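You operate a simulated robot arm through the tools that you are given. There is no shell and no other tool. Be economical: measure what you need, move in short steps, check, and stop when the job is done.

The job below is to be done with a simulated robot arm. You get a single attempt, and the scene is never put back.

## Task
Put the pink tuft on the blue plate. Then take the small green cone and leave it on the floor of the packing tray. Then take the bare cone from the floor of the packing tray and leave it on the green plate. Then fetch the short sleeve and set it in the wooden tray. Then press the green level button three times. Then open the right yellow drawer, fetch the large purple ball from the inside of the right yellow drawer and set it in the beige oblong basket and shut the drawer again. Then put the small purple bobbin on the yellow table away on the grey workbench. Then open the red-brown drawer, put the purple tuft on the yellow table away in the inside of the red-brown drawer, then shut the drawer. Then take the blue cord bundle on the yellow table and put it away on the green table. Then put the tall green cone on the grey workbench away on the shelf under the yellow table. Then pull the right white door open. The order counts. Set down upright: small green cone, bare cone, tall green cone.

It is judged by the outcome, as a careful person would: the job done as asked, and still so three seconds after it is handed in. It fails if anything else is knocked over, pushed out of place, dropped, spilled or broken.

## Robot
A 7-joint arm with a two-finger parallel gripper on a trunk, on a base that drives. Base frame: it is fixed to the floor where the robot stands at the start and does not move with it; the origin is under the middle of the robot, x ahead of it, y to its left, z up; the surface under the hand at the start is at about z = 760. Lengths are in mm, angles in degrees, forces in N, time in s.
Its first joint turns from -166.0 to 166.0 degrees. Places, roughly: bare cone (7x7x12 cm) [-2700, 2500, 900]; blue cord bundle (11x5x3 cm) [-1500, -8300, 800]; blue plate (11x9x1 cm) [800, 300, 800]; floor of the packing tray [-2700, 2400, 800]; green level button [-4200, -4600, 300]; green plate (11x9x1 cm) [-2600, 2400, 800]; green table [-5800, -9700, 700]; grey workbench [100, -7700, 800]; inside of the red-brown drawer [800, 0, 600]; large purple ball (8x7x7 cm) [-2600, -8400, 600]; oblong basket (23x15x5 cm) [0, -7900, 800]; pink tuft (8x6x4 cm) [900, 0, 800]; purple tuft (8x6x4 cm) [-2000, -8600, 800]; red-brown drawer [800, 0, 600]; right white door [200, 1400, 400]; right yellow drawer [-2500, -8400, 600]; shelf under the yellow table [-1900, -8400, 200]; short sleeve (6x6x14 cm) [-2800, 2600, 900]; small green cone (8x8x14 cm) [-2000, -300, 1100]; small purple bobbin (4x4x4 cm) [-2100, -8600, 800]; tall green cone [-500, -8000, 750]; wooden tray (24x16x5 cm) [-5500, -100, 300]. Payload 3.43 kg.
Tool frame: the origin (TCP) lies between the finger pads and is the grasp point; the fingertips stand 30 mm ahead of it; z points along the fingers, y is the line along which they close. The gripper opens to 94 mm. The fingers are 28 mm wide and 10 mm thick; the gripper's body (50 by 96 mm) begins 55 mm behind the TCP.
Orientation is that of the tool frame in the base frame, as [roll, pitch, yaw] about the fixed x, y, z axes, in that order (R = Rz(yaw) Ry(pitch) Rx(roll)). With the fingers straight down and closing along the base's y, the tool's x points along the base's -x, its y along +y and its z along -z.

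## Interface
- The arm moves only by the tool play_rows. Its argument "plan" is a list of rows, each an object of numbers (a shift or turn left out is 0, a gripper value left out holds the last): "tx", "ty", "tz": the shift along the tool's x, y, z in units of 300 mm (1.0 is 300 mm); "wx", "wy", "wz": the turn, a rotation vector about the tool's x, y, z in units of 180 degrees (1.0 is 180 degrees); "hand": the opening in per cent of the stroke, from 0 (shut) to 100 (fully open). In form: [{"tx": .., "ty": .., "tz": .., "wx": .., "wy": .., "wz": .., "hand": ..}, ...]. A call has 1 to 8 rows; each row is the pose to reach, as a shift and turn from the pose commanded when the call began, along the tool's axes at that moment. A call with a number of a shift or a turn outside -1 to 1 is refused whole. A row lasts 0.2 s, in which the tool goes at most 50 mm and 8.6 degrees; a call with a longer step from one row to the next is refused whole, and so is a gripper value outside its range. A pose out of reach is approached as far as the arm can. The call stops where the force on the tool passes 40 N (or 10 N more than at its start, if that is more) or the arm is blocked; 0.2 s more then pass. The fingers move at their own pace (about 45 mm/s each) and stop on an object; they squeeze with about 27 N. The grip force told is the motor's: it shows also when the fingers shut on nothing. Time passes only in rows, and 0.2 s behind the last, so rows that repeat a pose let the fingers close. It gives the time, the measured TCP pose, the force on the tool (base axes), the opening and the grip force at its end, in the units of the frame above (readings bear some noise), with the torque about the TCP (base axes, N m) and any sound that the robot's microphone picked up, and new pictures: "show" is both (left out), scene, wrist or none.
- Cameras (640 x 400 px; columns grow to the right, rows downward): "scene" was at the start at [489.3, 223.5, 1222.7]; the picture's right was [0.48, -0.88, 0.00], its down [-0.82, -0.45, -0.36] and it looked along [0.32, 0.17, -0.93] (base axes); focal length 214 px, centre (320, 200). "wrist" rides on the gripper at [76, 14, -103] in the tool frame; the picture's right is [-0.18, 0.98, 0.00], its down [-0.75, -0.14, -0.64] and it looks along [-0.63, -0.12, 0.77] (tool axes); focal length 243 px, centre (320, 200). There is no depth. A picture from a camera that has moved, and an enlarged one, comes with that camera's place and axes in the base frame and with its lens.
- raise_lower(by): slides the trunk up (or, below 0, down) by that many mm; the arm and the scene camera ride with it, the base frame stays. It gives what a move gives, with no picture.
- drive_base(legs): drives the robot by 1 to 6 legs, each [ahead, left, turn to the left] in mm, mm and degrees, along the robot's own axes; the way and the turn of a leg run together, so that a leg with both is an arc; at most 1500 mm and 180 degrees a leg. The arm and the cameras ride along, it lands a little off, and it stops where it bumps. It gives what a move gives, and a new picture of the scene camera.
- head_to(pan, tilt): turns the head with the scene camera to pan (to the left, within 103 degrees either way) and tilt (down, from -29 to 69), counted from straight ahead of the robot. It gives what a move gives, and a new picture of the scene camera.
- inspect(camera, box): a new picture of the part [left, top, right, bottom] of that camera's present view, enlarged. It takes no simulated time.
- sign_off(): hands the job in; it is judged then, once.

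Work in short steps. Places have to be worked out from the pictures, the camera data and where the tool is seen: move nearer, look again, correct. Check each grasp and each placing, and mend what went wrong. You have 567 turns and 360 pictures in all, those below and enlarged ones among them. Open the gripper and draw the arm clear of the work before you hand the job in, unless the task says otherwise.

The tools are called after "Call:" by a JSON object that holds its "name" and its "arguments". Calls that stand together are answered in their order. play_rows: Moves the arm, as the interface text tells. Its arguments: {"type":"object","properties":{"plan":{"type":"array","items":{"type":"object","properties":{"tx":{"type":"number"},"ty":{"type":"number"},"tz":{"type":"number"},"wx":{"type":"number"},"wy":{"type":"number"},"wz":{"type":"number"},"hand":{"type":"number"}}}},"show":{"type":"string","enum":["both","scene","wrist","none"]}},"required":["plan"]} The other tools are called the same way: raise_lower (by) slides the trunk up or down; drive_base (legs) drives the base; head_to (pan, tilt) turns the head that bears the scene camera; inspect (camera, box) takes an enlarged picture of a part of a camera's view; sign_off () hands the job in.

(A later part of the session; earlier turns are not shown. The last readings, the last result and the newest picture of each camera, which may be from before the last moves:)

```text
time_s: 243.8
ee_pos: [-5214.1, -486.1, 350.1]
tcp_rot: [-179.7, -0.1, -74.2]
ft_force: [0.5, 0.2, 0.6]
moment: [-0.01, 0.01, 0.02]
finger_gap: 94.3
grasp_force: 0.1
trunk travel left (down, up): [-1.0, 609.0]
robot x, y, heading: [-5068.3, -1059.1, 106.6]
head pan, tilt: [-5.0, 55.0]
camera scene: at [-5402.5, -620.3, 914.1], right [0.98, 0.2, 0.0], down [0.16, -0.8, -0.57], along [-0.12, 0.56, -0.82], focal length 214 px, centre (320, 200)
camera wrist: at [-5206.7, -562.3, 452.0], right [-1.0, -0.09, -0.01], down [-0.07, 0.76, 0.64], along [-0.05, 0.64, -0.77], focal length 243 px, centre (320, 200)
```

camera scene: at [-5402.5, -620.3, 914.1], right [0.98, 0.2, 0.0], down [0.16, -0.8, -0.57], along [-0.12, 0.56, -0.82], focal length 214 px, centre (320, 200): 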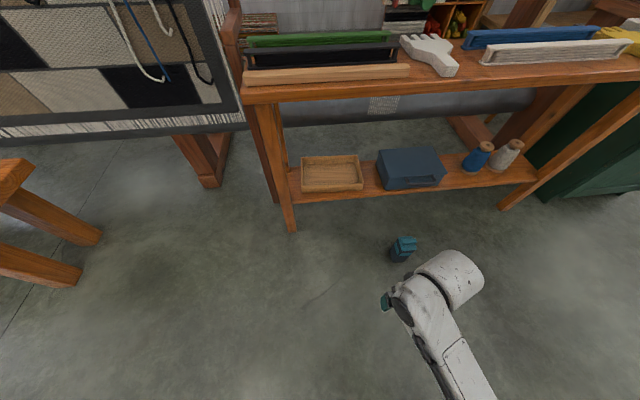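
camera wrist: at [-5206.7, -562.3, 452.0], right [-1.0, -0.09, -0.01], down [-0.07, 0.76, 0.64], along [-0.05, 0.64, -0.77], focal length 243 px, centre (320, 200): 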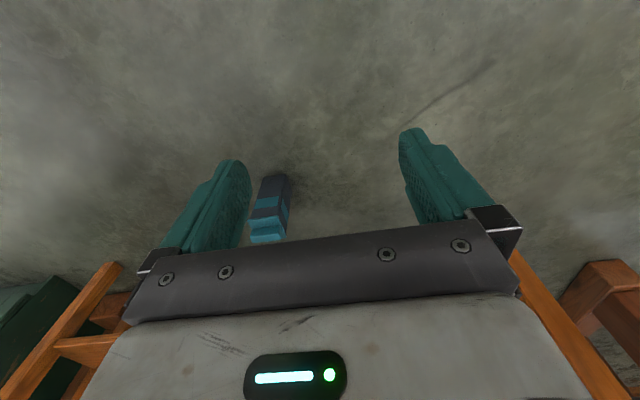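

Pitch the tool 45.8° again while moving in front of the sleeve.

Call:
{"name": "play_rows", "arguments": {"plan": [{"tx": -0.03, "ty": -0.07, "wy": -0.043}, {"tx": -0.06, "ty": -0.14, "wy": -0.086}, {"tx": -0.09, "ty": -0.21, "wy": -0.129}, {"tx": -0.12, "ty": -0.28, "wy": -0.172}, {"tx": -0.15, "ty": -0.35, "wy": -0.215}, {"tx": -0.18, "ty": -0.41, "wy": -0.255}, {"tx": -0.18, "ty": -0.41, "wy": -0.255}], "show": "both"}}

```text
time_s: 245.4
ee_pos: [-5126.0, -388.8, 355.1]
tcp_rot: [179.6, 47.1, -72.8]
ft_force: [-0.7, 0.5, 0.1]
moment: [-0.02, -0.03, -0.02]
finger_gap: 94.1
grasp_force: 0.0
trunk travel left (down, up): [-1.0, 609.0]
robot x, y, heading: [-5068.3, -1060.1, 106.7]
head pan, tilt: [-5.0, 55.0]
camera scene: at [-5401.1, -617.2, 912.7], right [0.98, 0.2, 0.0], down [0.16, -0.8, -0.57], along [-0.12, 0.56, -0.82], focal length 214 px, centre (320, 200)
camera wrist: at [-5101.4, -513.4, 368.2], right [-0.97, -0.18, 0.14], down [0.13, 0.08, 0.99], along [-0.19, 0.98, -0.06], focal length 243 px, centre (320, 200)
```

scene: 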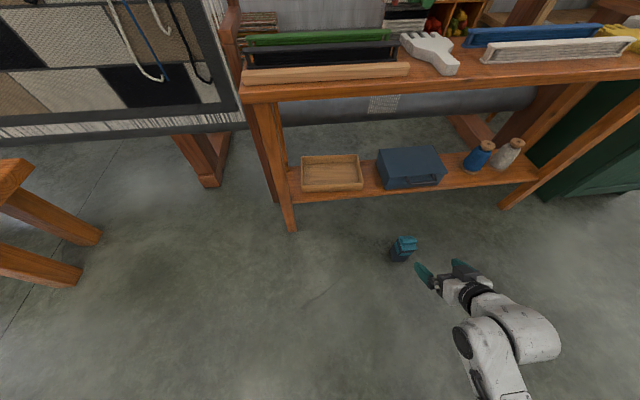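
wrist: 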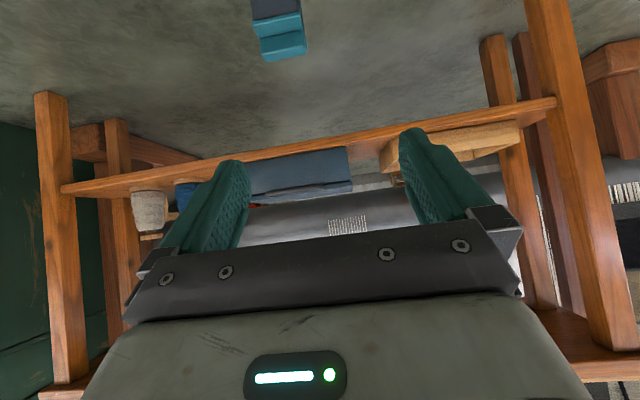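

Align on the approach line and advance partway.

Call:
{"name": "play_rows", "arguments": {"plan": [{"tx": 0.11, "ty": -0.045}, {"tx": 0.22, "ty": -0.09}, {"tx": 0.325, "ty": -0.13}, {"tx": 0.325, "ty": -0.13, "tz": 0.15}, {"tx": 0.325, "ty": -0.13, "tz": 0.3}, {"tx": 0.325, "ty": -0.13, "tz": 0.45}, {"tx": 0.325, "ty": -0.13, "tz": 0.58}], "show": "both"}}

```text
time_s: 246.2
ee_pos: [-5126.0, -375.3, 329.6]
tcp_rot: [175.8, 55.1, -73.9]
ft_force: [-1.0, 0.7, -0.1]
moment: [-0.03, -0.02, 0.04]
finger_gap: 93.9
grasp_force: 0.0
trunk travel left (down, up): [-1.0, 609.0]
robot x, y, heading: [-5071.3, -1058.8, 106.8]
head pan, tilt: [-5.0, 55.0]
stopped in row 3: the arm was blocked; the commanded pose is now the measured one
camera scene: at [-5402.6, -620.1, 916.2], right [0.98, 0.2, 0.0], down [0.16, -0.8, -0.57], along [-0.12, 0.56, -0.82], focal length 214 px, centre (320, 200)
camera wrist: at [-5096.1, -499.3, 326.0], right [-0.95, -0.23, 0.19], down [0.2, -0.03, 0.98], along [-0.22, 0.97, 0.08], focal length 243 px, centre (320, 200)
```

scene: 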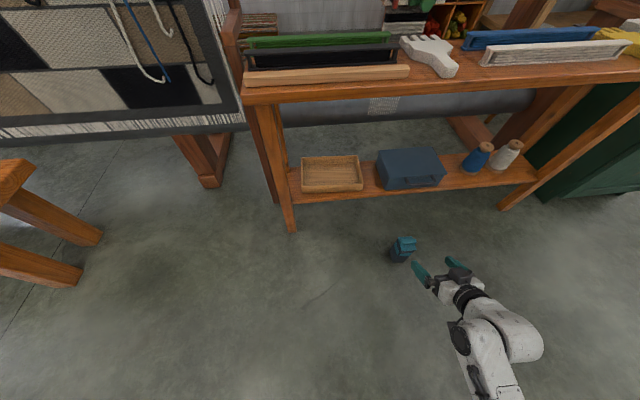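
wrist: 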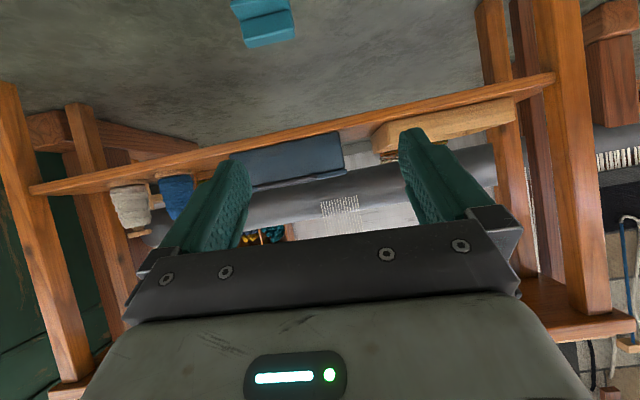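

The arm folds too tightly at this distance. Back the base 150 mm and extend the arm more.

Call:
{"name": "drive_base", "arguments": {"legs": [[-150, 0, 0]]}}

Call:
{"name": "play_rows", "arguments": {"plan": [{"tz": 0.12, "wy": 0.01}, {"tz": 0.25, "wy": 0.025, "tx": -0.05}, {"tz": 0.38, "wy": 0.045, "tx": -0.08}, {"tz": 0.48, "wy": 0.05, "tx": -0.1}], "show": "none"}}

```text
time_s: 247.5
ee_pos: [-5083.0, -518.0, 325.9]
tcp_rot: [175.7, 55.0, -73.9]
ft_force: [-0.4, 0.1, 0.1]
moment: [0.0, 0.0, -0.02]
finger_gap: 94.1
grasp_force: 0.0
trunk travel left (down, up): [-1.0, 609.0]
robot x, y, heading: [-5030.3, -1207.5, 106.7]
head pan, tilt: [-5.0, 55.0]
camera scene: at [-5360.0, -764.1, 913.7], right [0.98, 0.2, 0.0], down [0.17, -0.8, -0.57], along [-0.12, 0.56, -0.82], focal length 214 px, centre (320, 200)
```

scene: 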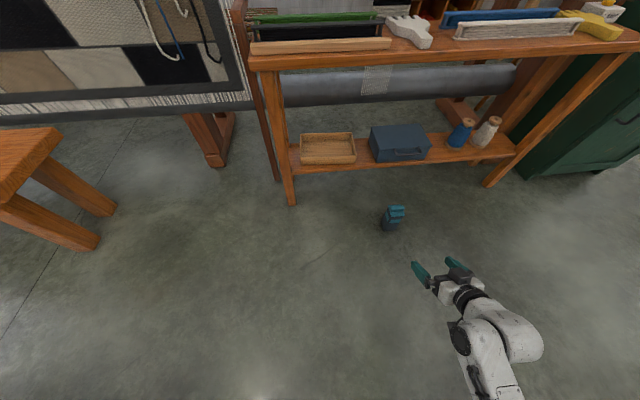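

```text
time_s: 248.5
ee_pos: [-5130.1, -394.4, 269.4]
tcp_rot: [176.6, 46.0, -72.9]
ft_force: [0.4, 0.1, 1.0]
moment: [0.01, -0.01, -0.01]
finger_gap: 94.0
grasp_force: 0.0
trunk travel left (down, up): [-1.0, 609.0]
robot x, y, heading: [-5033.9, -1206.5, 106.7]
head pan, tilt: [-5.0, 55.0]
```

Call:
{"name": "play_rows", "arguments": {"plan": [{"tx": 0.092, "ty": -0.1, "wx": 0.019}, {"tx": 0.092, "ty": -0.147, "wx": 0.019}, {"tx": 0.092, "ty": -0.147, "tz": 0.15, "wx": 0.019}, {"tx": 0.092, "ty": -0.147, "tz": 0.3, "wx": 0.019}, {"tx": 0.092, "ty": -0.147, "tz": 0.42, "wx": 0.019}], "show": "wrist"}}

```text
time_s: 249.7
ee_pos: [-5117.1, -312.3, 161.9]
tcp_rot: [180.0, 46.1, -72.9]
ft_force: [-0.4, 0.0, -0.2]
moment: [0.02, -0.01, 0.03]
finger_gap: 93.8
grasp_force: 0.0
trunk travel left (down, up): [-1.0, 609.0]
robot x, y, heading: [-5030.8, -1211.5, 106.7]
head pan, tilt: [-5.0, 55.0]
camera wrist: at [-5093.1, -437.5, 177.5], right [-0.98, -0.17, 0.13], down [0.12, 0.1, 0.99], along [-0.18, 0.98, -0.08], focal length 243 px, centre (320, 200)
```

wrist: 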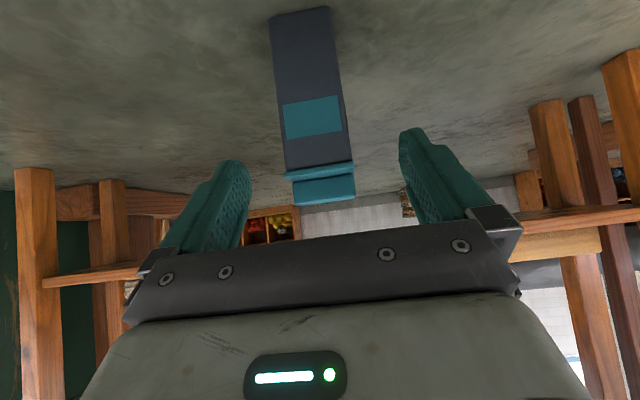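

Sleeve upright; offset −7.5 mm confirmed. Advance to the grasp and close.

Call:
{"name": "play_rows", "arguments": {"plan": [{"tx": 0.004, "ty": -0.025, "tz": 0.12}, {"tx": 0.008, "ty": -0.025, "tz": 0.24}, {"tx": 0.008, "ty": -0.025, "tz": 0.335}, {"tx": 0.008, "ty": -0.025, "tz": 0.335, "hand": 0}, {"tx": 0.008, "ty": -0.025, "tz": 0.335, "hand": 0}, {"tx": 0.008, "ty": -0.025, "tz": 0.335, "hand": 0}, {"tx": 0.008, "ty": -0.025, "tz": 0.335, "hand": 0}], "show": "both"}}

```text
time_s: 251.3
ee_pos: [-5126.3, -279.0, 127.7]
tcp_rot: [-180.0, 46.1, -72.9]
ft_force: [2.9, 0.1, 2.3]
moment: [0.12, -0.12, -0.1]
finger_gap: 55.1
grasp_force: 27.4
out of reach, approached as far as the arm can: row 2, 3, 4, 5, 6, 7
trunk travel left (down, up): [-1.0, 609.0]
robot x, y, heading: [-5029.5, -1205.0, 106.7]
head pan, tilt: [-5.0, 55.0]
camera scene: at [-5359.9, -764.7, 914.1], right [0.98, 0.2, 0.0], down [0.17, -0.8, -0.57], along [-0.12, 0.56, -0.82], focal length 214 px, centre (320, 200)
camera wrist: at [-5103.0, -402.5, 143.3], right [-0.98, -0.17, 0.13], down [0.12, 0.1, 0.99], along [-0.18, 0.98, -0.08], focal length 243 px, centre (320, 200)
```

scene: 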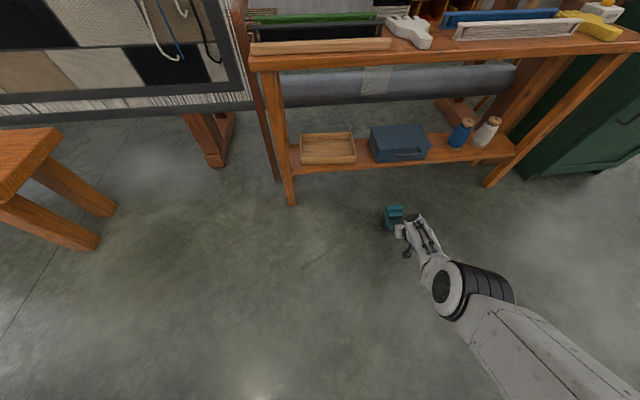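
wrist: 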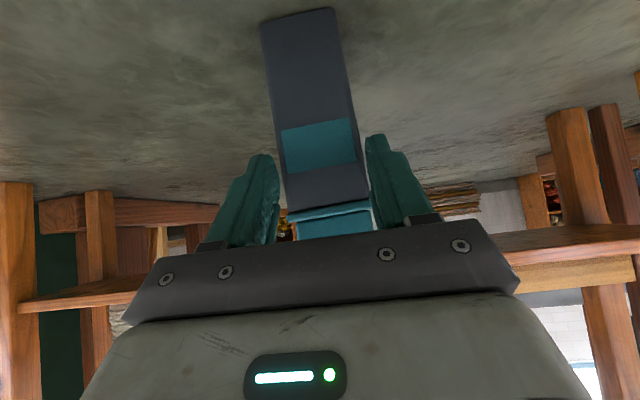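

It closed short of target (out of reach). Open, retreat, drive 90 mm closer, and redo.

Call:
{"name": "play_rows", "arguments": {"plan": [{"hand": 60}, {"hand": 100}, {"hand": 100}, {"tz": -0.12}, {"tz": -0.24}], "show": "none"}}

Call:
{"name": "drive_base", "arguments": {"legs": [[85, 0, 0]]}}

Call:
{"name": "inspect", "arguments": {"camera": "wrist", "box": [0, 0, 640, 400]}}

```text
time_s: 252.5
ee_pos: [-5112.3, -327.1, 176.1]
tcp_rot: [179.9, 45.8, -73.0]
ft_force: [0.3, -0.6, -0.9]
moment: [0.04, -0.03, -0.01]
finger_gap: 94.1
grasp_force: 0.1
trunk travel left (down, up): [-1.0, 609.0]
robot x, y, heading: [-5027.3, -1206.7, 106.7]
head pan, tilt: [-5.0, 55.0]
```

```text
time_s: 253.6
ee_pos: [-5137.9, -245.7, 177.4]
tcp_rot: [179.9, 46.1, -73.0]
ft_force: [0.1, -0.3, 0.3]
moment: [0.01, 0.01, 0.01]
finger_gap: 93.9
grasp_force: 0.0
trunk travel left (down, up): [-1.0, 609.0]
robot x, y, heading: [-5054.6, -1123.5, 106.7]
head pan, tilt: [-5.0, 55.0]
camera scene: at [-5384.6, -683.4, 914.1], right [0.98, 0.2, 0.0], down [0.17, -0.8, -0.57], along [-0.12, 0.56, -0.82], focal length 214 px, centre (320, 200)
```

scene: 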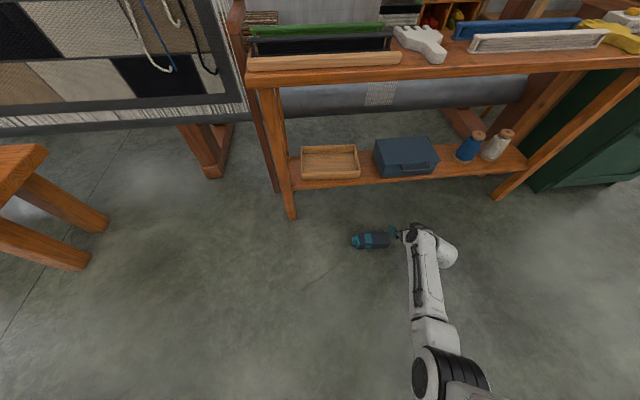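

```text
1.00 times, centred on (320, 200) of wrist (not enlarged: the box is as wide or as high as the picture)
camera zoom: at [-5113.2, -369.8, 193.4], right [-0.98, -0.17, 0.13], down [0.12, 0.1, 0.99], along [-0.18, 0.98, -0.08], focal length 243 px, centre (320, 200)
```

zoom: 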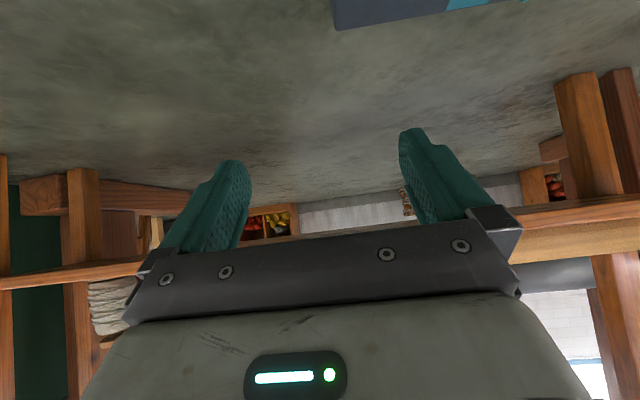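

My creep forward tipped the sleeve over onto the floor (the palm met the lid). Raise the arm and look; it can be picked lying with a vertical grasp.

Call:
{"name": "play_rows", "arguments": {"plan": [{"tx": -0.11, "tz": -0.11}, {"tx": -0.22, "tz": -0.22}, {"tx": -0.33, "tz": -0.33}, {"tx": -0.33, "tz": -0.33, "wy": 0.045}, {"tx": -0.33, "tz": -0.33, "wy": 0.09}, {"tx": -0.33, "tz": -0.33, "wy": 0.135}, {"tx": -0.33, "tz": -0.33, "wy": 0.18}, {"tx": -0.33, "tz": -0.33, "wy": 0.225}], "show": "both"}}

Call:
{"name": "inspect", "arguments": {"camera": "scene", "box": [310, 200, 470, 300]}}

```text
time_s: 255.4
ee_pos: [-5135.4, -248.0, 317.3]
tcp_rot: [-180.0, 5.4, -73.0]
ft_force: [0.6, -0.2, -0.1]
moment: [0.0, -0.02, -0.04]
finger_gap: 93.7
grasp_force: 0.1
trunk travel left (down, up): [-1.0, 609.0]
robot x, y, heading: [-5049.3, -1116.5, 106.6]
head pan, tilt: [-5.0, 55.0]
camera scene: at [-5384.5, -683.4, 914.1], right [0.98, 0.2, 0.0], down [0.17, -0.8, -0.57], along [-0.12, 0.56, -0.82], focal length 214 px, centre (320, 200)
camera wrist: at [-5124.2, -333.1, 412.0], right [-0.99, -0.11, 0.02], down [-0.07, 0.7, 0.71], along [-0.09, 0.7, -0.7], focal length 243 px, centre (320, 200)
```

scene: 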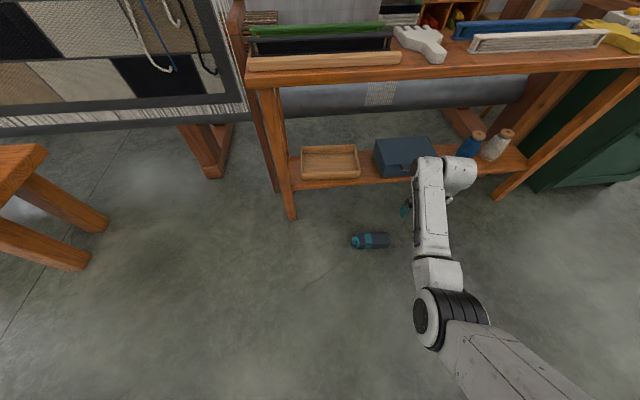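
wrist: 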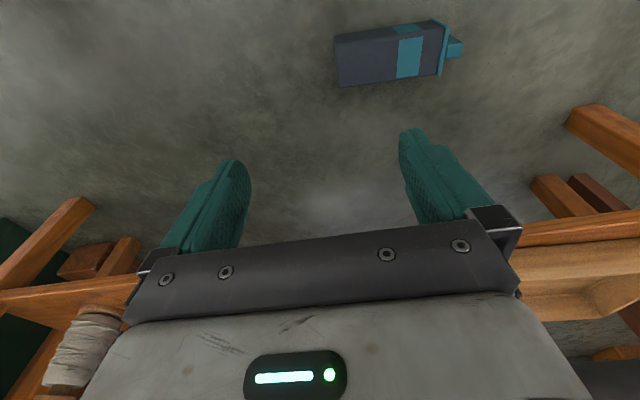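

```text
4.00 times, centred on (390, 250) of scene
camera zoom: at [-5384.5, -683.4, 914.1], right [0.98, 0.2, 0.0], down [0.17, -0.8, -0.57], along [-0.12, 0.56, -0.82], focal length 858 px, centre (40, 0)
```

zoom: 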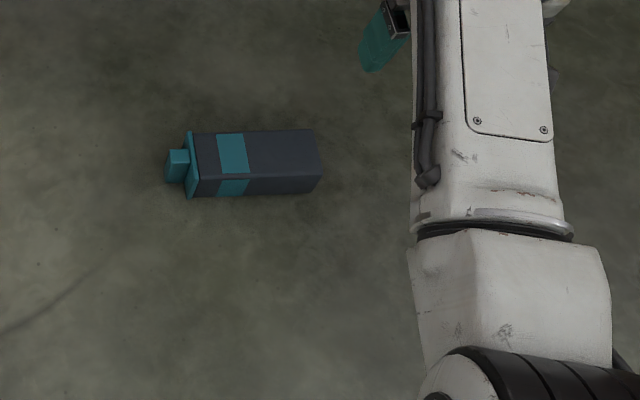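

Lid is intact; the sleeve lies at about [-5238, -250], axis at 15°. Retract the tool 130 mm, level and turn it 88°, then drive closer.

Call:
{"name": "play_rows", "arguments": {"plan": [{"tx": 0.1, "wy": 0.03}, {"tx": 0.22, "wy": 0.03}, {"tx": 0.34, "wy": 0.03}, {"tx": 0.43, "wy": 0.03}], "show": "none"}}

Call:
{"name": "play_rows", "arguments": {"plan": [{"wz": -0.046}, {"wz": -0.092}, {"wz": -0.138}, {"wz": -0.184}, {"wz": -0.23}, {"wz": -0.276}, {"wz": -0.322}, {"wz": -0.368}], "show": "none"}}

Call:
{"name": "play_rows", "arguments": {"plan": [{"wz": -0.04}, {"wz": -0.08}, {"wz": -0.121}], "show": "none"}}

Call:
{"name": "drive_base", "arguments": {"legs": [[130, 0, 0]]}}

```text
time_s: 256.4
ee_pos: [-5098.3, -372.4, 303.7]
tcp_rot: [180.0, 0.2, -72.8]
ft_force: [0.1, 0.8, -0.8]
moment: [0.04, 0.01, 0.01]
finger_gap: 94.1
grasp_force: 0.0
trunk travel left (down, up): [-1.0, 609.0]
robot x, y, heading: [-5051.6, -1123.0, 106.7]
head pan, tilt: [-5.0, 55.0]
```

```text
time_s: 258.2
ee_pos: [-5099.9, -370.1, 305.5]
tcp_rot: [-179.7, 0.1, -6.5]
ft_force: [-0.5, 0.9, 0.9]
moment: [0.01, -0.01, 0.02]
finger_gap: 94.1
grasp_force: 0.0
trunk travel left (down, up): [-1.0, 609.0]
robot x, y, heading: [-5054.0, -1124.5, 106.7]
head pan, tilt: [-5.0, 55.0]
```

```text
time_s: 259.0
ee_pos: [-5099.0, -370.3, 304.9]
tcp_rot: [-179.8, 0.0, 15.3]
ft_force: [0.5, 0.0, 0.2]
moment: [0.0, -0.02, -0.01]
finger_gap: 94.2
grasp_force: 0.0
trunk travel left (down, up): [-1.0, 609.0]
robot x, y, heading: [-5056.6, -1125.2, 106.6]
head pan, tilt: [-5.0, 55.0]
```

```text
time_s: 260.3
ee_pos: [-5135.9, -246.1, 304.6]
tcp_rot: [-179.8, 0.1, 15.1]
ft_force: [0.6, 0.2, -0.5]
moment: [0.0, 0.03, -0.01]
finger_gap: 93.8
grasp_force: 0.1
trunk travel left (down, up): [-1.0, 609.0]
robot x, y, heading: [-5090.0, -1000.7, 106.7]
head pan, tilt: [-5.0, 55.0]
camera scene: at [-5421.7, -559.6, 914.1], right [0.98, 0.2, 0.0], down [0.17, -0.8, -0.57], along [-0.12, 0.56, -0.82], focal length 214 px, centre (320, 200)
```

scene: 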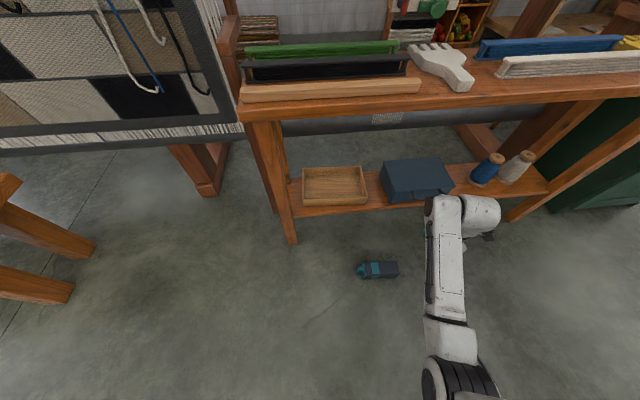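

Move over the sleeve and descend to z≈150, then look.

Call:
{"name": "play_rows", "arguments": {"plan": [{"tx": -0.16, "ty": -0.04}, {"tx": -0.31, "ty": -0.07}, {"tx": -0.332, "ty": -0.076, "tz": 0.13}, {"tx": -0.332, "ty": -0.076, "tz": 0.29}, {"tx": -0.332, "ty": -0.076, "tz": 0.45}, {"tx": -0.332, "ty": -0.076, "tz": 0.52}], "show": "both"}}

```text
time_s: 261.7
ee_pos: [-5235.6, -250.5, 149.9]
tcp_rot: [-179.8, 0.0, 15.2]
ft_force: [0.0, 0.1, 0.9]
moment: [0.0, 0.01, 0.0]
finger_gap: 94.1
grasp_force: 0.1
trunk travel left (down, up): [-1.0, 609.0]
robot x, y, heading: [-5089.4, -998.4, 106.9]
head pan, tilt: [-5.0, 55.0]
camera scene: at [-5421.8, -559.6, 914.1], right [0.98, 0.2, 0.0], down [0.17, -0.8, -0.57], along [-0.12, 0.56, -0.82], focal length 214 px, centre (320, 200)
camera wrist: at [-5158.2, -244.2, 251.2], right [0.08, -1.0, 0.0], down [-0.76, -0.06, 0.64], along [-0.64, -0.05, -0.77], focal length 243 px, centre (320, 200)
```

scene: 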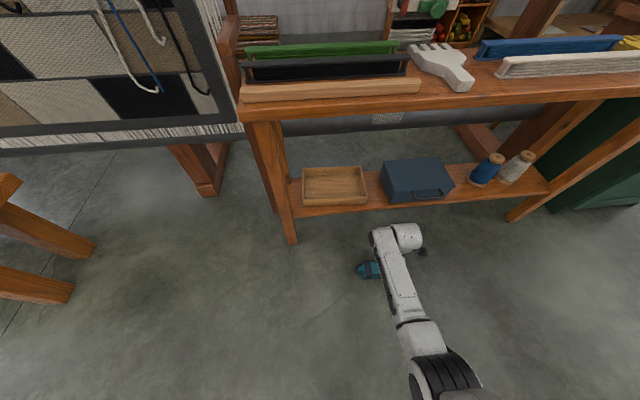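
wrist: 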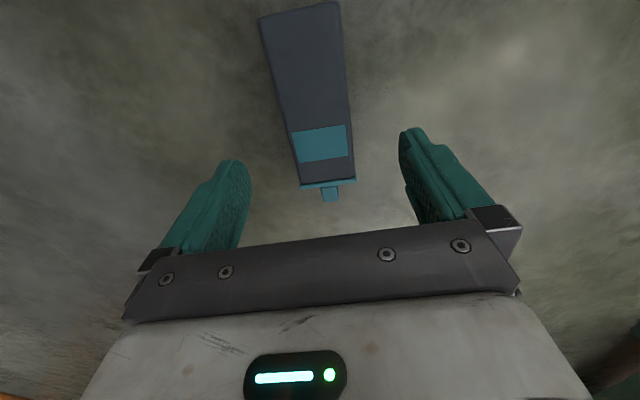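

Aligned within 3°. Trim yaw, descend to z≈40 and grip.

Call:
{"name": "play_rows", "arguments": {"plan": [{"tz": 0.13, "wz": 0.015}, {"tz": 0.27, "wz": 0.015}, {"tz": 0.365, "wz": 0.015}, {"tz": 0.365, "wz": 0.015, "hand": 0}, {"tz": 0.365, "wz": 0.015, "hand": 0}, {"tz": 0.365, "wz": 0.015, "hand": 0}, {"tz": 0.365, "wz": 0.015, "hand": 0}], "show": "wrist"}}

```text
time_s: 263.3
ee_pos: [-5248.3, -249.5, 43.1]
tcp_rot: [-179.7, 0.9, 13.1]
ft_force: [-0.1, 0.3, 0.4]
moment: [0.08, -0.09, 0.04]
finger_gap: 59.9
grasp_force: 27.3
out of reach, approached as far as the arm can: row 3
trunk travel left (down, up): [-1.0, 609.0]
robot x, y, heading: [-5090.2, -995.5, 106.6]
head pan, tilt: [-5.0, 55.0]
heard: snap
camera wrist: at [-5169.3, -245.6, 143.8], right [0.04, -1.0, 0.0], down [-0.76, -0.03, 0.65], along [-0.65, -0.03, -0.76], focal length 243 px, centre (320, 200)
```

wrist: 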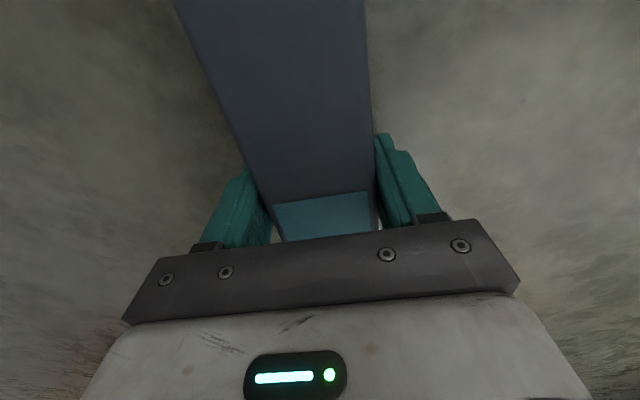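

A snap again. Lift gently and inspect the lid.

Call:
{"name": "play_rows", "arguments": {"plan": [{"tz": -0.08}, {"tz": -0.2}, {"tz": -0.35}, {"tz": -0.5}], "show": "both"}}

Call:
{"name": "inspect", "arguments": {"camera": "scene", "box": [320, 200, 480, 300]}}

```text
time_s: 264.3
ee_pos: [-5237.3, -249.1, 187.8]
tcp_rot: [-179.9, -0.1, 12.4]
ft_force: [0.8, 0.2, -1.0]
moment: [0.03, 0.02, 0.0]
finger_gap: 60.2
grasp_force: 27.0
trunk travel left (down, up): [-1.0, 609.0]
robot x, y, heading: [-5087.8, -1001.2, 106.7]
head pan, tilt: [-5.0, 55.0]
camera scene: at [-5421.7, -559.5, 914.0], right [0.98, 0.2, 0.0], down [0.17, -0.8, -0.57], along [-0.12, 0.56, -0.82], focal length 214 px, centre (320, 200)
camera wrist: at [-5160.5, -246.9, 291.0], right [0.03, -1.0, 0.0], down [-0.77, -0.03, 0.64], along [-0.64, -0.02, -0.77], focal length 243 px, centre (320, 200)
```

scene: 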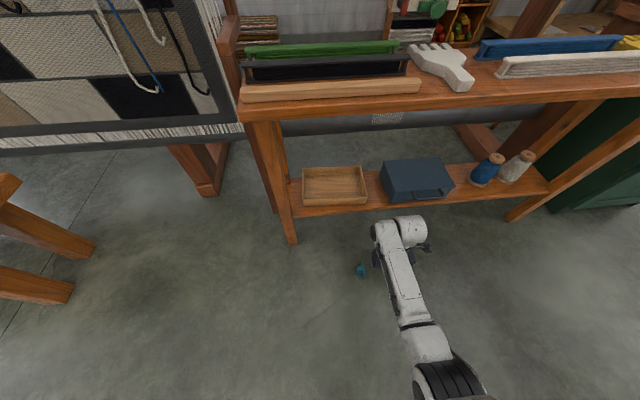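
wrist: 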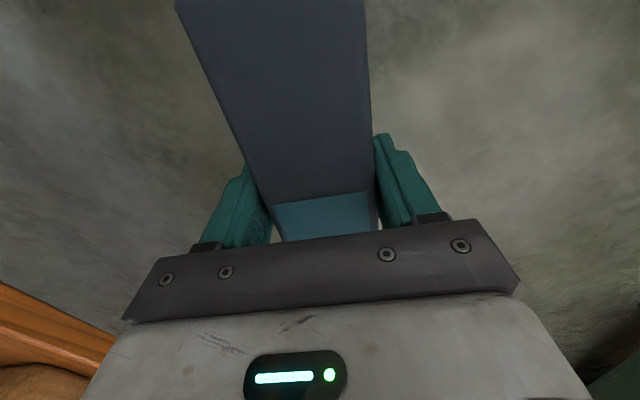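

```text
4.00 times, centred on (400, 250) of scene
camera zoom: at [-5421.7, -559.5, 914.0], right [0.98, 0.2, 0.0], down [0.17, -0.8, -0.57], along [-0.12, 0.56, -0.82], focal length 858 px, centre (0, 0)
```

zoom: 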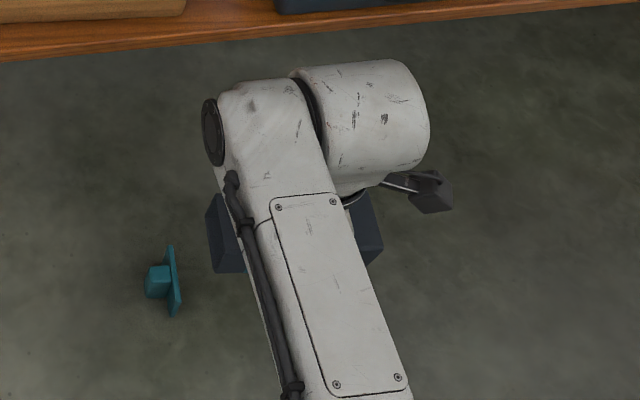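

The lid came off and stands on the floor at about [-5300, -265]. Plan: park the body, put the lid standing in the tray's left end, then push the body into it inside the tray, braced by the bench leg. First drive 50 mm closer and set the body down to the right.

Call:
{"name": "drive_base", "arguments": {"legs": [[60, 0, 0]]}}

Call:
{"name": "play_rows", "arguments": {"plan": [{"tx": 0.12, "ty": 0.09}, {"tx": 0.2, "ty": 0.22}, {"tx": 0.2, "ty": 0.26, "tz": 0.12}, {"tx": 0.2, "ty": 0.26, "tz": 0.28}, {"tx": 0.2, "ty": 0.26, "tz": 0.4}, {"tx": 0.2, "ty": 0.26, "tz": 0.46}], "show": "none"}}

```text
time_s: 265.3
ee_pos: [-5255.8, -189.8, 190.0]
tcp_rot: [-179.8, -0.1, 12.5]
ft_force: [0.3, 0.9, -0.8]
moment: [0.02, 0.02, -0.02]
finger_gap: 59.9
grasp_force: 27.2
trunk travel left (down, up): [-1.0, 609.0]
robot x, y, heading: [-5110.8, -941.5, 106.4]
head pan, tilt: [-5.0, 55.0]
camera scene: at [-5439.5, -500.9, 914.1], right [0.98, 0.2, 0.0], down [0.17, -0.8, -0.57], along [-0.12, 0.56, -0.82], focal length 214 px, centre (320, 200)
```

scene: 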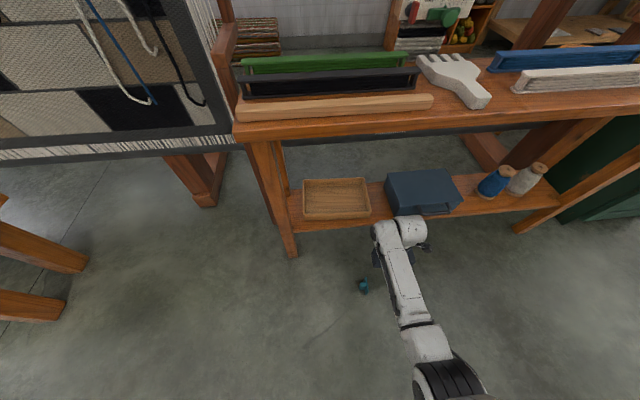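

```text
time_s: 266.7
ee_pos: [-5181.4, -253.1, 49.8]
tcp_rot: [-179.8, 0.1, 12.4]
ft_force: [-0.4, -0.6, 0.2]
moment: [-0.03, 0.03, 0.02]
finger_gap: 59.8
grasp_force: 27.0
trunk travel left (down, up): [-1.0, 609.0]
robot x, y, heading: [-5109.2, -941.7, 106.6]
head pan, tilt: [-5.0, 55.0]
```

Call:
{"name": "play_rows", "arguments": {"plan": [{"tz": 0.015}, {"tz": 0.022}, {"tz": 0.022, "hand": 75}, {"tz": 0.022, "hand": 85}, {"tz": 0.022, "hand": 85}, {"tz": -0.12, "hand": 85}, {"tz": -0.28, "hand": 85}, {"tz": -0.42, "hand": 85}], "show": "none"}}

Call:
{"name": "play_rows", "arguments": {"plan": [{"tx": -0.15, "ty": 0.0}, {"tx": -0.3}, {"tx": -0.42, "hand": 60}], "show": "both"}}

```text
time_s: 268.5
ee_pos: [-5181.3, -257.0, 177.6]
tcp_rot: [-179.9, 0.0, 12.5]
ft_force: [0.8, -0.1, 0.6]
moment: [-0.02, 0.01, 0.02]
finger_gap: 79.9
grasp_force: 0.1
trunk travel left (down, up): [-1.0, 609.0]
robot x, y, heading: [-5108.7, -941.3, 106.5]
head pan, tilt: [-5.0, 55.0]
```

```text
time_s: 269.3
ee_pos: [-5304.9, -281.7, 176.9]
tcp_rot: [-179.8, 0.0, 12.4]
ft_force: [0.4, 0.2, -0.5]
moment: [0.01, 0.01, -0.04]
finger_gap: 56.3
grasp_force: 0.1
trunk travel left (down, up): [-1.0, 609.0]
robot x, y, heading: [-5110.0, -942.6, 106.6]
head pan, tilt: [-5.0, 55.0]
camera scene: at [-5439.3, -500.8, 914.1], right [0.98, 0.2, 0.0], down [0.17, -0.8, -0.57], along [-0.12, 0.56, -0.82], focal length 214 px, centre (320, 200)
camera wrist: at [-5227.2, -278.7, 278.9], right [0.03, -1.0, 0.0], down [-0.77, -0.03, 0.64], along [-0.64, -0.02, -0.77], focal length 243 px, centre (320, 200)
```

scene: 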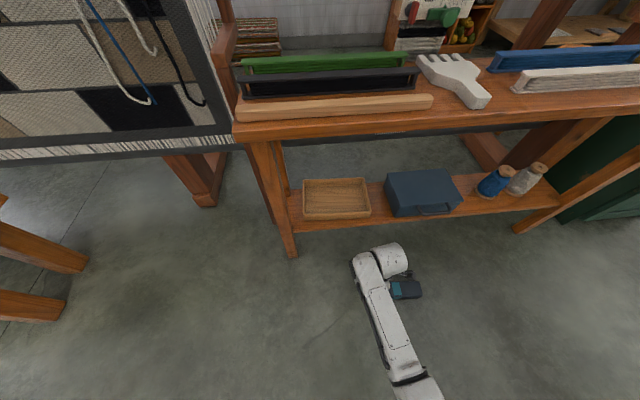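
wrist: 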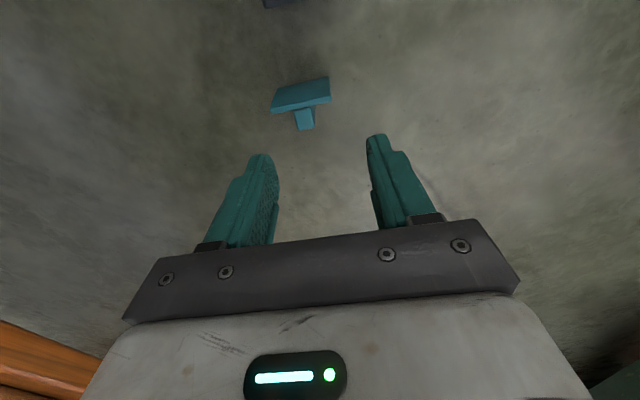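

Zoom on the lid.

Call:
{"name": "inspect", "arguments": {"camera": "wrist", "box": [240, 55, 368, 135]}}

```text
5.00 times, centred on (304, 95) of wrist
camera zoom: at [-5227.2, -278.7, 278.9], right [0.03, -1.0, 0.0], down [-0.77, -0.03, 0.64], along [-0.64, -0.02, -0.77], focal length 1213 px, centre (400, 725)
```

zoom: 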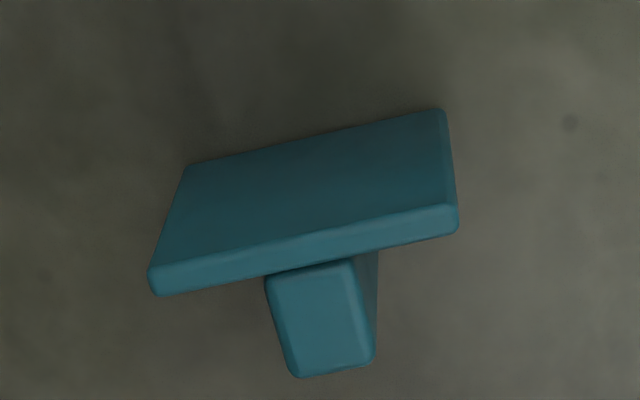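

The lid is a flat plate with a 25 mm tab pointing left. Pinch the tab from above at about [-5320, -266].

Call:
{"name": "play_rows", "arguments": {"plan": [{"tx": -0.038, "ty": -0.062}, {"tx": -0.038, "ty": -0.062, "tz": 0.15}, {"tx": -0.038, "ty": -0.062, "tz": 0.3}, {"tx": -0.038, "ty": -0.062, "tz": 0.4}, {"tx": -0.038, "ty": -0.062, "tz": 0.45}], "show": "wrist"}}

```text
time_s: 270.5
ee_pos: [-5318.6, -265.5, 43.5]
tcp_rot: [-179.8, 0.1, 12.4]
ft_force: [0.1, -0.7, 0.2]
moment: [-0.02, 0.01, 0.0]
finger_gap: 56.3
grasp_force: 0.0
trunk travel left (down, up): [-1.0, 609.0]
robot x, y, heading: [-5106.5, -938.3, 106.9]
head pan, tilt: [-5.0, 55.0]
camera wrist: at [-5241.7, -262.5, 145.2], right [0.03, -1.0, 0.0], down [-0.77, -0.03, 0.64], along [-0.64, -0.02, -0.77], focal length 243 px, centre (320, 200)
```

wrist: 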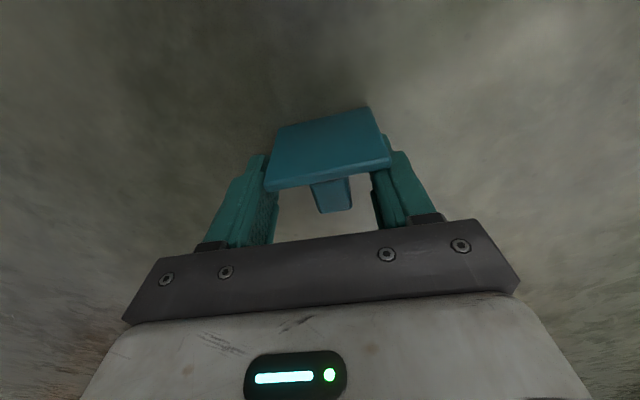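

Tab is between the fingers. Close and lift.

Call:
{"name": "play_rows", "arguments": {"plan": [{"hand": 0}, {"hand": 0}, {"hand": 0}, {"hand": 0}, {"tz": -0.1, "hand": 0}, {"tz": -0.25, "hand": 0}, {"tz": -0.4, "hand": 0}], "show": "wrist"}}

```text
time_s: 272.1
ee_pos: [-5318.7, -265.7, 163.1]
tcp_rot: [-179.9, -0.1, 12.5]
ft_force: [0.1, 0.4, 0.0]
moment: [-0.01, 0.02, 0.0]
finger_gap: 20.9
grasp_force: 26.8
trunk travel left (down, up): [-1.0, 609.0]
robot x, y, heading: [-5107.3, -943.2, 106.6]
head pan, tilt: [-5.0, 55.0]
camera wrist: at [-5240.8, -263.6, 264.8], right [0.03, -1.0, 0.0], down [-0.77, -0.03, 0.64], along [-0.64, -0.02, -0.77], focal length 243 px, centre (320, 200)
```

wrist: 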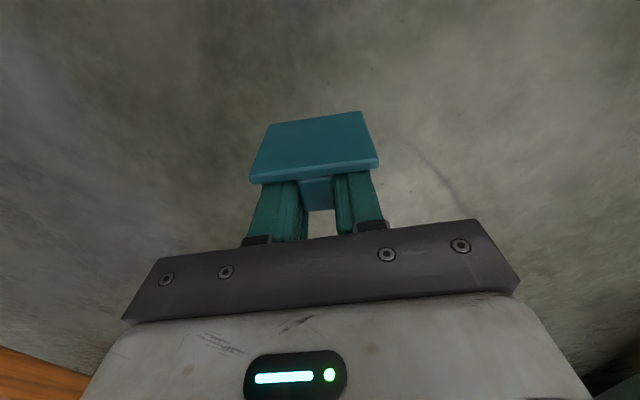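

The lid is held facing right, toward the body's open end. Try joining them directly: lower in front of the body's opening and look.

Call:
{"name": "play_rows", "arguments": {"plan": [{"tx": 0.05, "ty": 0.068}, {"tx": 0.05, "ty": 0.068, "tz": 0.15}, {"tx": 0.05, "ty": 0.068, "tz": 0.3}, {"tx": 0.05, "ty": 0.068, "tz": 0.385}], "show": "wrist"}}

```text
time_s: 273.1
ee_pos: [-5301.2, -284.5, 47.9]
tcp_rot: [-179.8, 0.1, 12.4]
ft_force: [-0.7, -0.8, 0.0]
moment: [-0.03, 0.01, 0.02]
finger_gap: 20.8
grasp_force: 27.5
trunk travel left (down, up): [-1.0, 609.0]
robot x, y, heading: [-5110.7, -939.4, 106.7]
head pan, tilt: [-5.0, 55.0]
camera wrist: at [-5222.5, -280.8, 148.8], right [0.03, -1.0, 0.0], down [-0.77, -0.03, 0.64], along [-0.64, -0.02, -0.77], focal length 243 px, centre (320, 200)
```

wrist: 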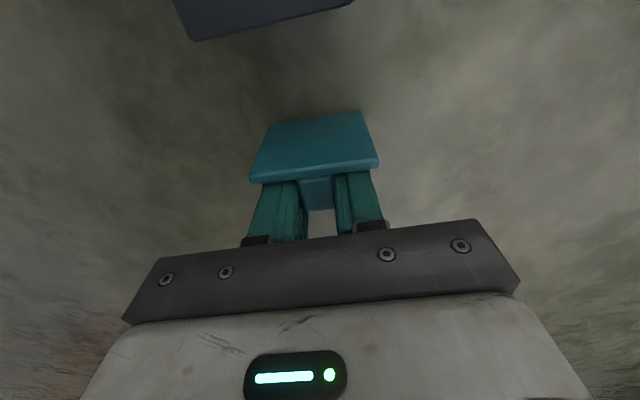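

Body's open edge centre at [-5229, -265]; the lid is 5 mm off laterally. Correct and push right slowly.

Call:
{"name": "play_rows", "arguments": {"plan": [{"tx": 0.05, "ty": -0.016, "tz": 0.012}, {"tx": 0.1, "ty": -0.016, "tz": 0.012}, {"tx": 0.14, "ty": -0.016, "tz": 0.012}, {"tx": 0.17, "ty": -0.016, "tz": 0.012}, {"tx": 0.2, "ty": -0.016, "tz": 0.012}], "show": "wrist"}}

```text
time_s: 274.3
ee_pos: [-5243.7, -263.0, 42.5]
tcp_rot: [-179.7, 0.1, 12.5]
ft_force: [-6.8, -0.8, 12.0]
moment: [-0.02, 0.01, 0.0]
finger_gap: 20.7
grasp_force: 27.4
trunk travel left (down, up): [-1.0, 609.0]
robot x, y, heading: [-5111.5, -941.1, 106.8]
head pan, tilt: [-5.0, 55.0]
camera wrist: at [-5165.3, -260.5, 145.2], right [0.03, -1.0, 0.0], down [-0.77, -0.03, 0.64], along [-0.64, -0.02, -0.77], focal length 243 px, centre (320, 200)
```

wrist: 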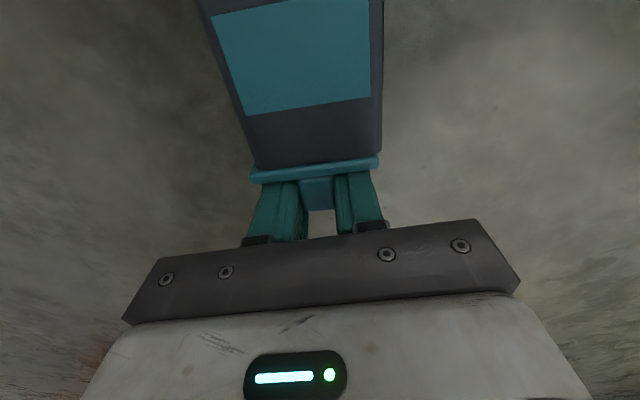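

The lid sits against the opening with 7 N. Ease z by 1.5 mm and push a bit more.

Call:
{"name": "play_rows", "arguments": {"plan": [{"tx": 0.015, "tz": -0.006}, {"tx": 0.05, "tz": -0.006}, {"tx": 0.09, "tz": -0.006}], "show": "none"}}

```text
time_s: 275.1
ee_pos: [-5216.0, -258.8, 43.7]
tcp_rot: [-179.8, 0.0, 12.5]
ft_force: [-1.1, -0.1, 0.4]
moment: [0.0, 0.03, 0.0]
finger_gap: 20.8
grasp_force: 27.3
trunk travel left (down, up): [-1.0, 609.0]
robot x, y, heading: [-5111.2, -939.9, 106.8]
head pan, tilt: [-5.0, 55.0]
```

No snap yet; try a quick tap: draw back 45 mm and strike.

Call:
{"name": "play_rows", "arguments": {"plan": [{"tx": -0.08}, {"tx": -0.16}, {"tx": -0.0}, {"tx": 0.1}, {"tx": 0.1}], "show": "none"}}

Call:
{"name": "play_rows", "arguments": {"plan": [{"tx": -0.1}, {"tx": -0.16}, {"tx": -0.0}, {"tx": 0.15}, {"tx": 0.15}], "show": "wrist"}}

```text
time_s: 276.3
ee_pos: [-5187.9, -250.7, 43.6]
tcp_rot: [-179.8, 0.0, 12.5]
ft_force: [-0.9, -0.4, -0.2]
moment: [-0.01, -0.02, -0.02]
finger_gap: 20.8
grasp_force: 27.3
trunk travel left (down, up): [-1.0, 609.0]
robot x, y, heading: [-5108.5, -941.3, 106.7]
head pan, tilt: [-5.0, 55.0]
```

```text
time_s: 277.5
ee_pos: [-5142.9, -240.0, 44.1]
tcp_rot: [-179.8, 0.1, 12.5]
ft_force: [-0.9, 0.0, -0.8]
moment: [0.0, 0.0, -0.01]
finger_gap: 21.1
grasp_force: 27.3
trunk travel left (down, up): [-1.0, 609.0]
robot x, y, heading: [-5111.0, -937.1, 106.5]
head pan, tilt: [-5.0, 55.0]
camera wrist: at [-5065.3, -237.9, 146.4], right [0.03, -1.0, 0.0], down [-0.77, -0.03, 0.64], along [-0.64, -0.02, -0.77], focal length 243 px, centre (320, 200)
```

wrist: 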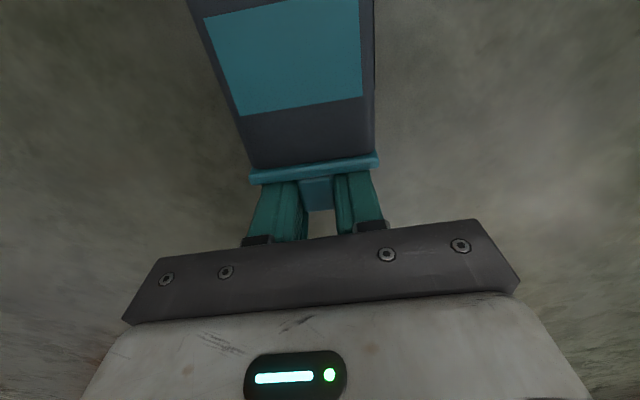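

Instead I'll brace the lid against the bench's left front leg and push the body into it. Lift the lid, drive 136 left and 103 ahead, and turn the lid to face me.

Call:
{"name": "play_rows", "arguments": {"plan": [{"tz": -0.15}, {"tz": -0.3}, {"tz": -0.45}, {"tz": -0.6}], "show": "none"}}

Call:
{"name": "drive_base", "arguments": {"legs": [[0, 136, 0], [103, 0, 0]]}}

Call:
{"name": "play_rows", "arguments": {"plan": [{"wz": 0.046, "tx": -0.1}, {"wz": 0.092, "tx": -0.2}, {"wz": 0.138, "tx": -0.3}, {"wz": 0.184, "tx": -0.4}, {"wz": 0.23, "tx": -0.5}, {"wz": 0.276, "tx": -0.6}, {"wz": 0.322, "tx": -0.7}, {"wz": 0.368, "tx": -0.8}], "show": "none"}}

Call:
{"name": "play_rows", "arguments": {"plan": [{"wz": 0.04}, {"wz": 0.08}, {"wz": 0.112}], "show": "wrist"}}

```text
time_s: 278.5
ee_pos: [-5141.9, -243.7, 222.7]
tcp_rot: [-179.9, 0.1, 12.6]
ft_force: [0.1, 0.1, -0.3]
moment: [0.02, 0.01, -0.03]
finger_gap: 21.1
grasp_force: 27.8
trunk travel left (down, up): [-1.0, 609.0]
robot x, y, heading: [-5111.8, -937.6, 106.6]
head pan, tilt: [-5.0, 55.0]
```

```text
time_s: 280.5
ee_pos: [-5301.7, -180.0, 222.4]
tcp_rot: [-179.9, 0.0, 12.4]
ft_force: [-0.4, -0.4, -0.1]
moment: [0.02, -0.02, -0.03]
finger_gap: 20.7
grasp_force: 27.2
trunk travel left (down, up): [-1.0, 609.0]
robot x, y, heading: [-5264.9, -875.2, 106.5]
head pan, tilt: [-5.0, 55.0]
camera scene: at [-5598.3, -438.4, 914.1], right [0.98, 0.2, 0.0], down [0.17, -0.8, -0.57], along [-0.12, 0.56, -0.82], focal length 214 px, centre (320, 200)
```

scene: 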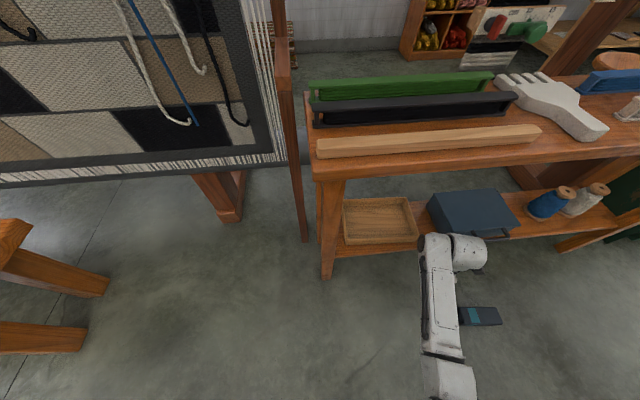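

```text
time_s: 282.3
ee_pos: [-5536.4, -230.8, 224.2]
tcp_rot: [-179.9, 0.1, -53.8]
ft_force: [0.4, 0.6, 0.2]
moment: [0.0, 0.02, 0.03]
finger_gap: 20.8
grasp_force: 26.5
trunk travel left (down, up): [-1.0, 609.0]
robot x, y, heading: [-5264.3, -874.8, 106.6]
head pan, tilt: [-5.0, 55.0]
```

```text
time_s: 283.1
ee_pos: [-5534.1, -230.3, 222.0]
tcp_rot: [-179.9, 0.2, -74.0]
ft_force: [0.1, -0.3, 0.1]
moment: [0.01, 0.0, -0.01]
finger_gap: 20.7
grasp_force: 27.4
trunk travel left (down, up): [-1.0, 609.0]
robot x, y, heading: [-5266.3, -880.6, 106.6]
head pan, tilt: [-5.0, 55.0]
camera wrist: at [-5527.6, -308.1, 324.4], right [-1.0, -0.09, 0.0], down [-0.07, 0.76, 0.64], along [-0.06, 0.64, -0.76], focal length 243 px, centre (320, 200)
```

wrist: 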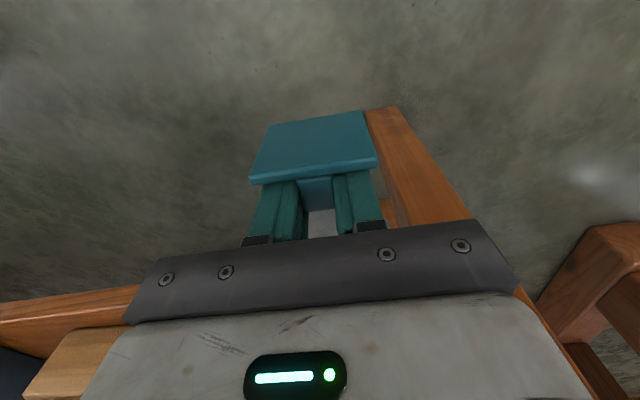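

Leg bottom front centre at about [-5625, -200]. Place the lid standing just in front of it.

Call:
{"name": "play_rows", "arguments": {"plan": [{"tx": 0.0, "ty": 0.13}, {"tx": 0.0, "ty": 0.263}, {"tx": 0.0, "ty": 0.263, "tz": 0.15}, {"tx": 0.0, "ty": 0.263, "tz": 0.3}, {"tx": 0.0, "ty": 0.263, "tz": 0.45}, {"tx": -0.06, "ty": 0.263, "tz": 0.52}, {"tx": -0.12, "ty": 0.263, "tz": 0.56}, {"tx": -0.12, "ty": 0.263, "tz": 0.585}], "show": "wrist"}}

```text
time_s: 285.1
ee_pos: [-5619.4, -255.9, 39.5]
tcp_rot: [-179.5, -0.4, -71.2]
ft_force: [2.9, 5.0, 31.1]
moment: [-0.41, 0.01, 0.04]
finger_gap: 21.0
grasp_force: 27.1
trunk travel left (down, up): [-1.0, 609.0]
robot x, y, heading: [-5264.2, -893.6, 106.8]
head pan, tilt: [-5.0, 55.0]
stopped in row 8: the arm was blocked; the commanded pose is now the measured one
camera wrist: at [-5610.8, -332.7, 141.3], right [-0.99, -0.14, -0.01], down [-0.12, 0.76, 0.64], along [-0.08, 0.63, -0.77], focal length 243 px, centre (320, 200)
```

wrist: 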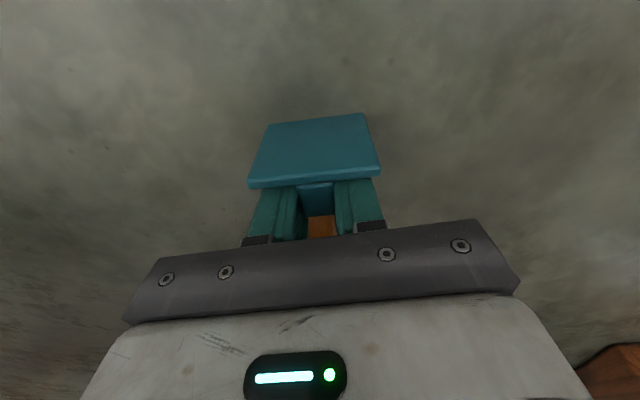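

The wrist touches the leg at this distance; that's close enough. Ease up, release the lid standing here.

Call:
{"name": "play_rows", "arguments": {"plan": [{"tz": -0.012, "tx": 0.02}, {"tz": -0.012, "tx": 0.02}], "show": "none"}}

Call:
{"name": "play_rows", "arguments": {"plan": [{"hand": 15}, {"hand": 35}, {"hand": 55}, {"hand": 60}, {"tz": -0.12, "hand": 60}, {"tz": -0.27, "hand": 60}, {"tz": -0.42, "hand": 60}, {"tz": -0.55, "tx": 0.05, "hand": 60}], "show": "wrist"}}

```text
time_s: 285.7
ee_pos: [-5617.0, -262.5, 40.5]
tcp_rot: [-179.3, -0.8, -71.4]
ft_force: [-0.3, 0.3, -0.3]
moment: [0.0, -0.02, -0.01]
finger_gap: 21.2
grasp_force: 26.8
trunk travel left (down, up): [-1.0, 609.0]
robot x, y, heading: [-5263.1, -890.6, 106.9]
head pan, tilt: [-5.0, 55.0]
```

```text
time_s: 287.5
ee_pos: [-5617.4, -276.6, 208.4]
tcp_rot: [-179.4, -0.8, -71.4]
ft_force: [0.4, -0.6, 0.3]
moment: [-0.02, -0.02, 0.01]
finger_gap: 56.3
grasp_force: 0.0
trunk travel left (down, up): [-1.0, 609.0]
robot x, y, heading: [-5265.5, -894.1, 106.8]
head pan, tilt: [-5.0, 55.0]
camera wrist: at [-5608.1, -352.0, 311.0], right [-0.99, -0.14, -0.01], down [-0.12, 0.77, 0.63], along [-0.08, 0.63, -0.77], focal length 243 px, centre (320, 200)
```

wrist: 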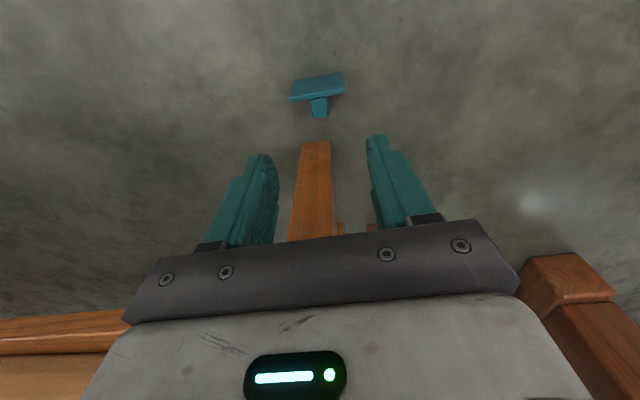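

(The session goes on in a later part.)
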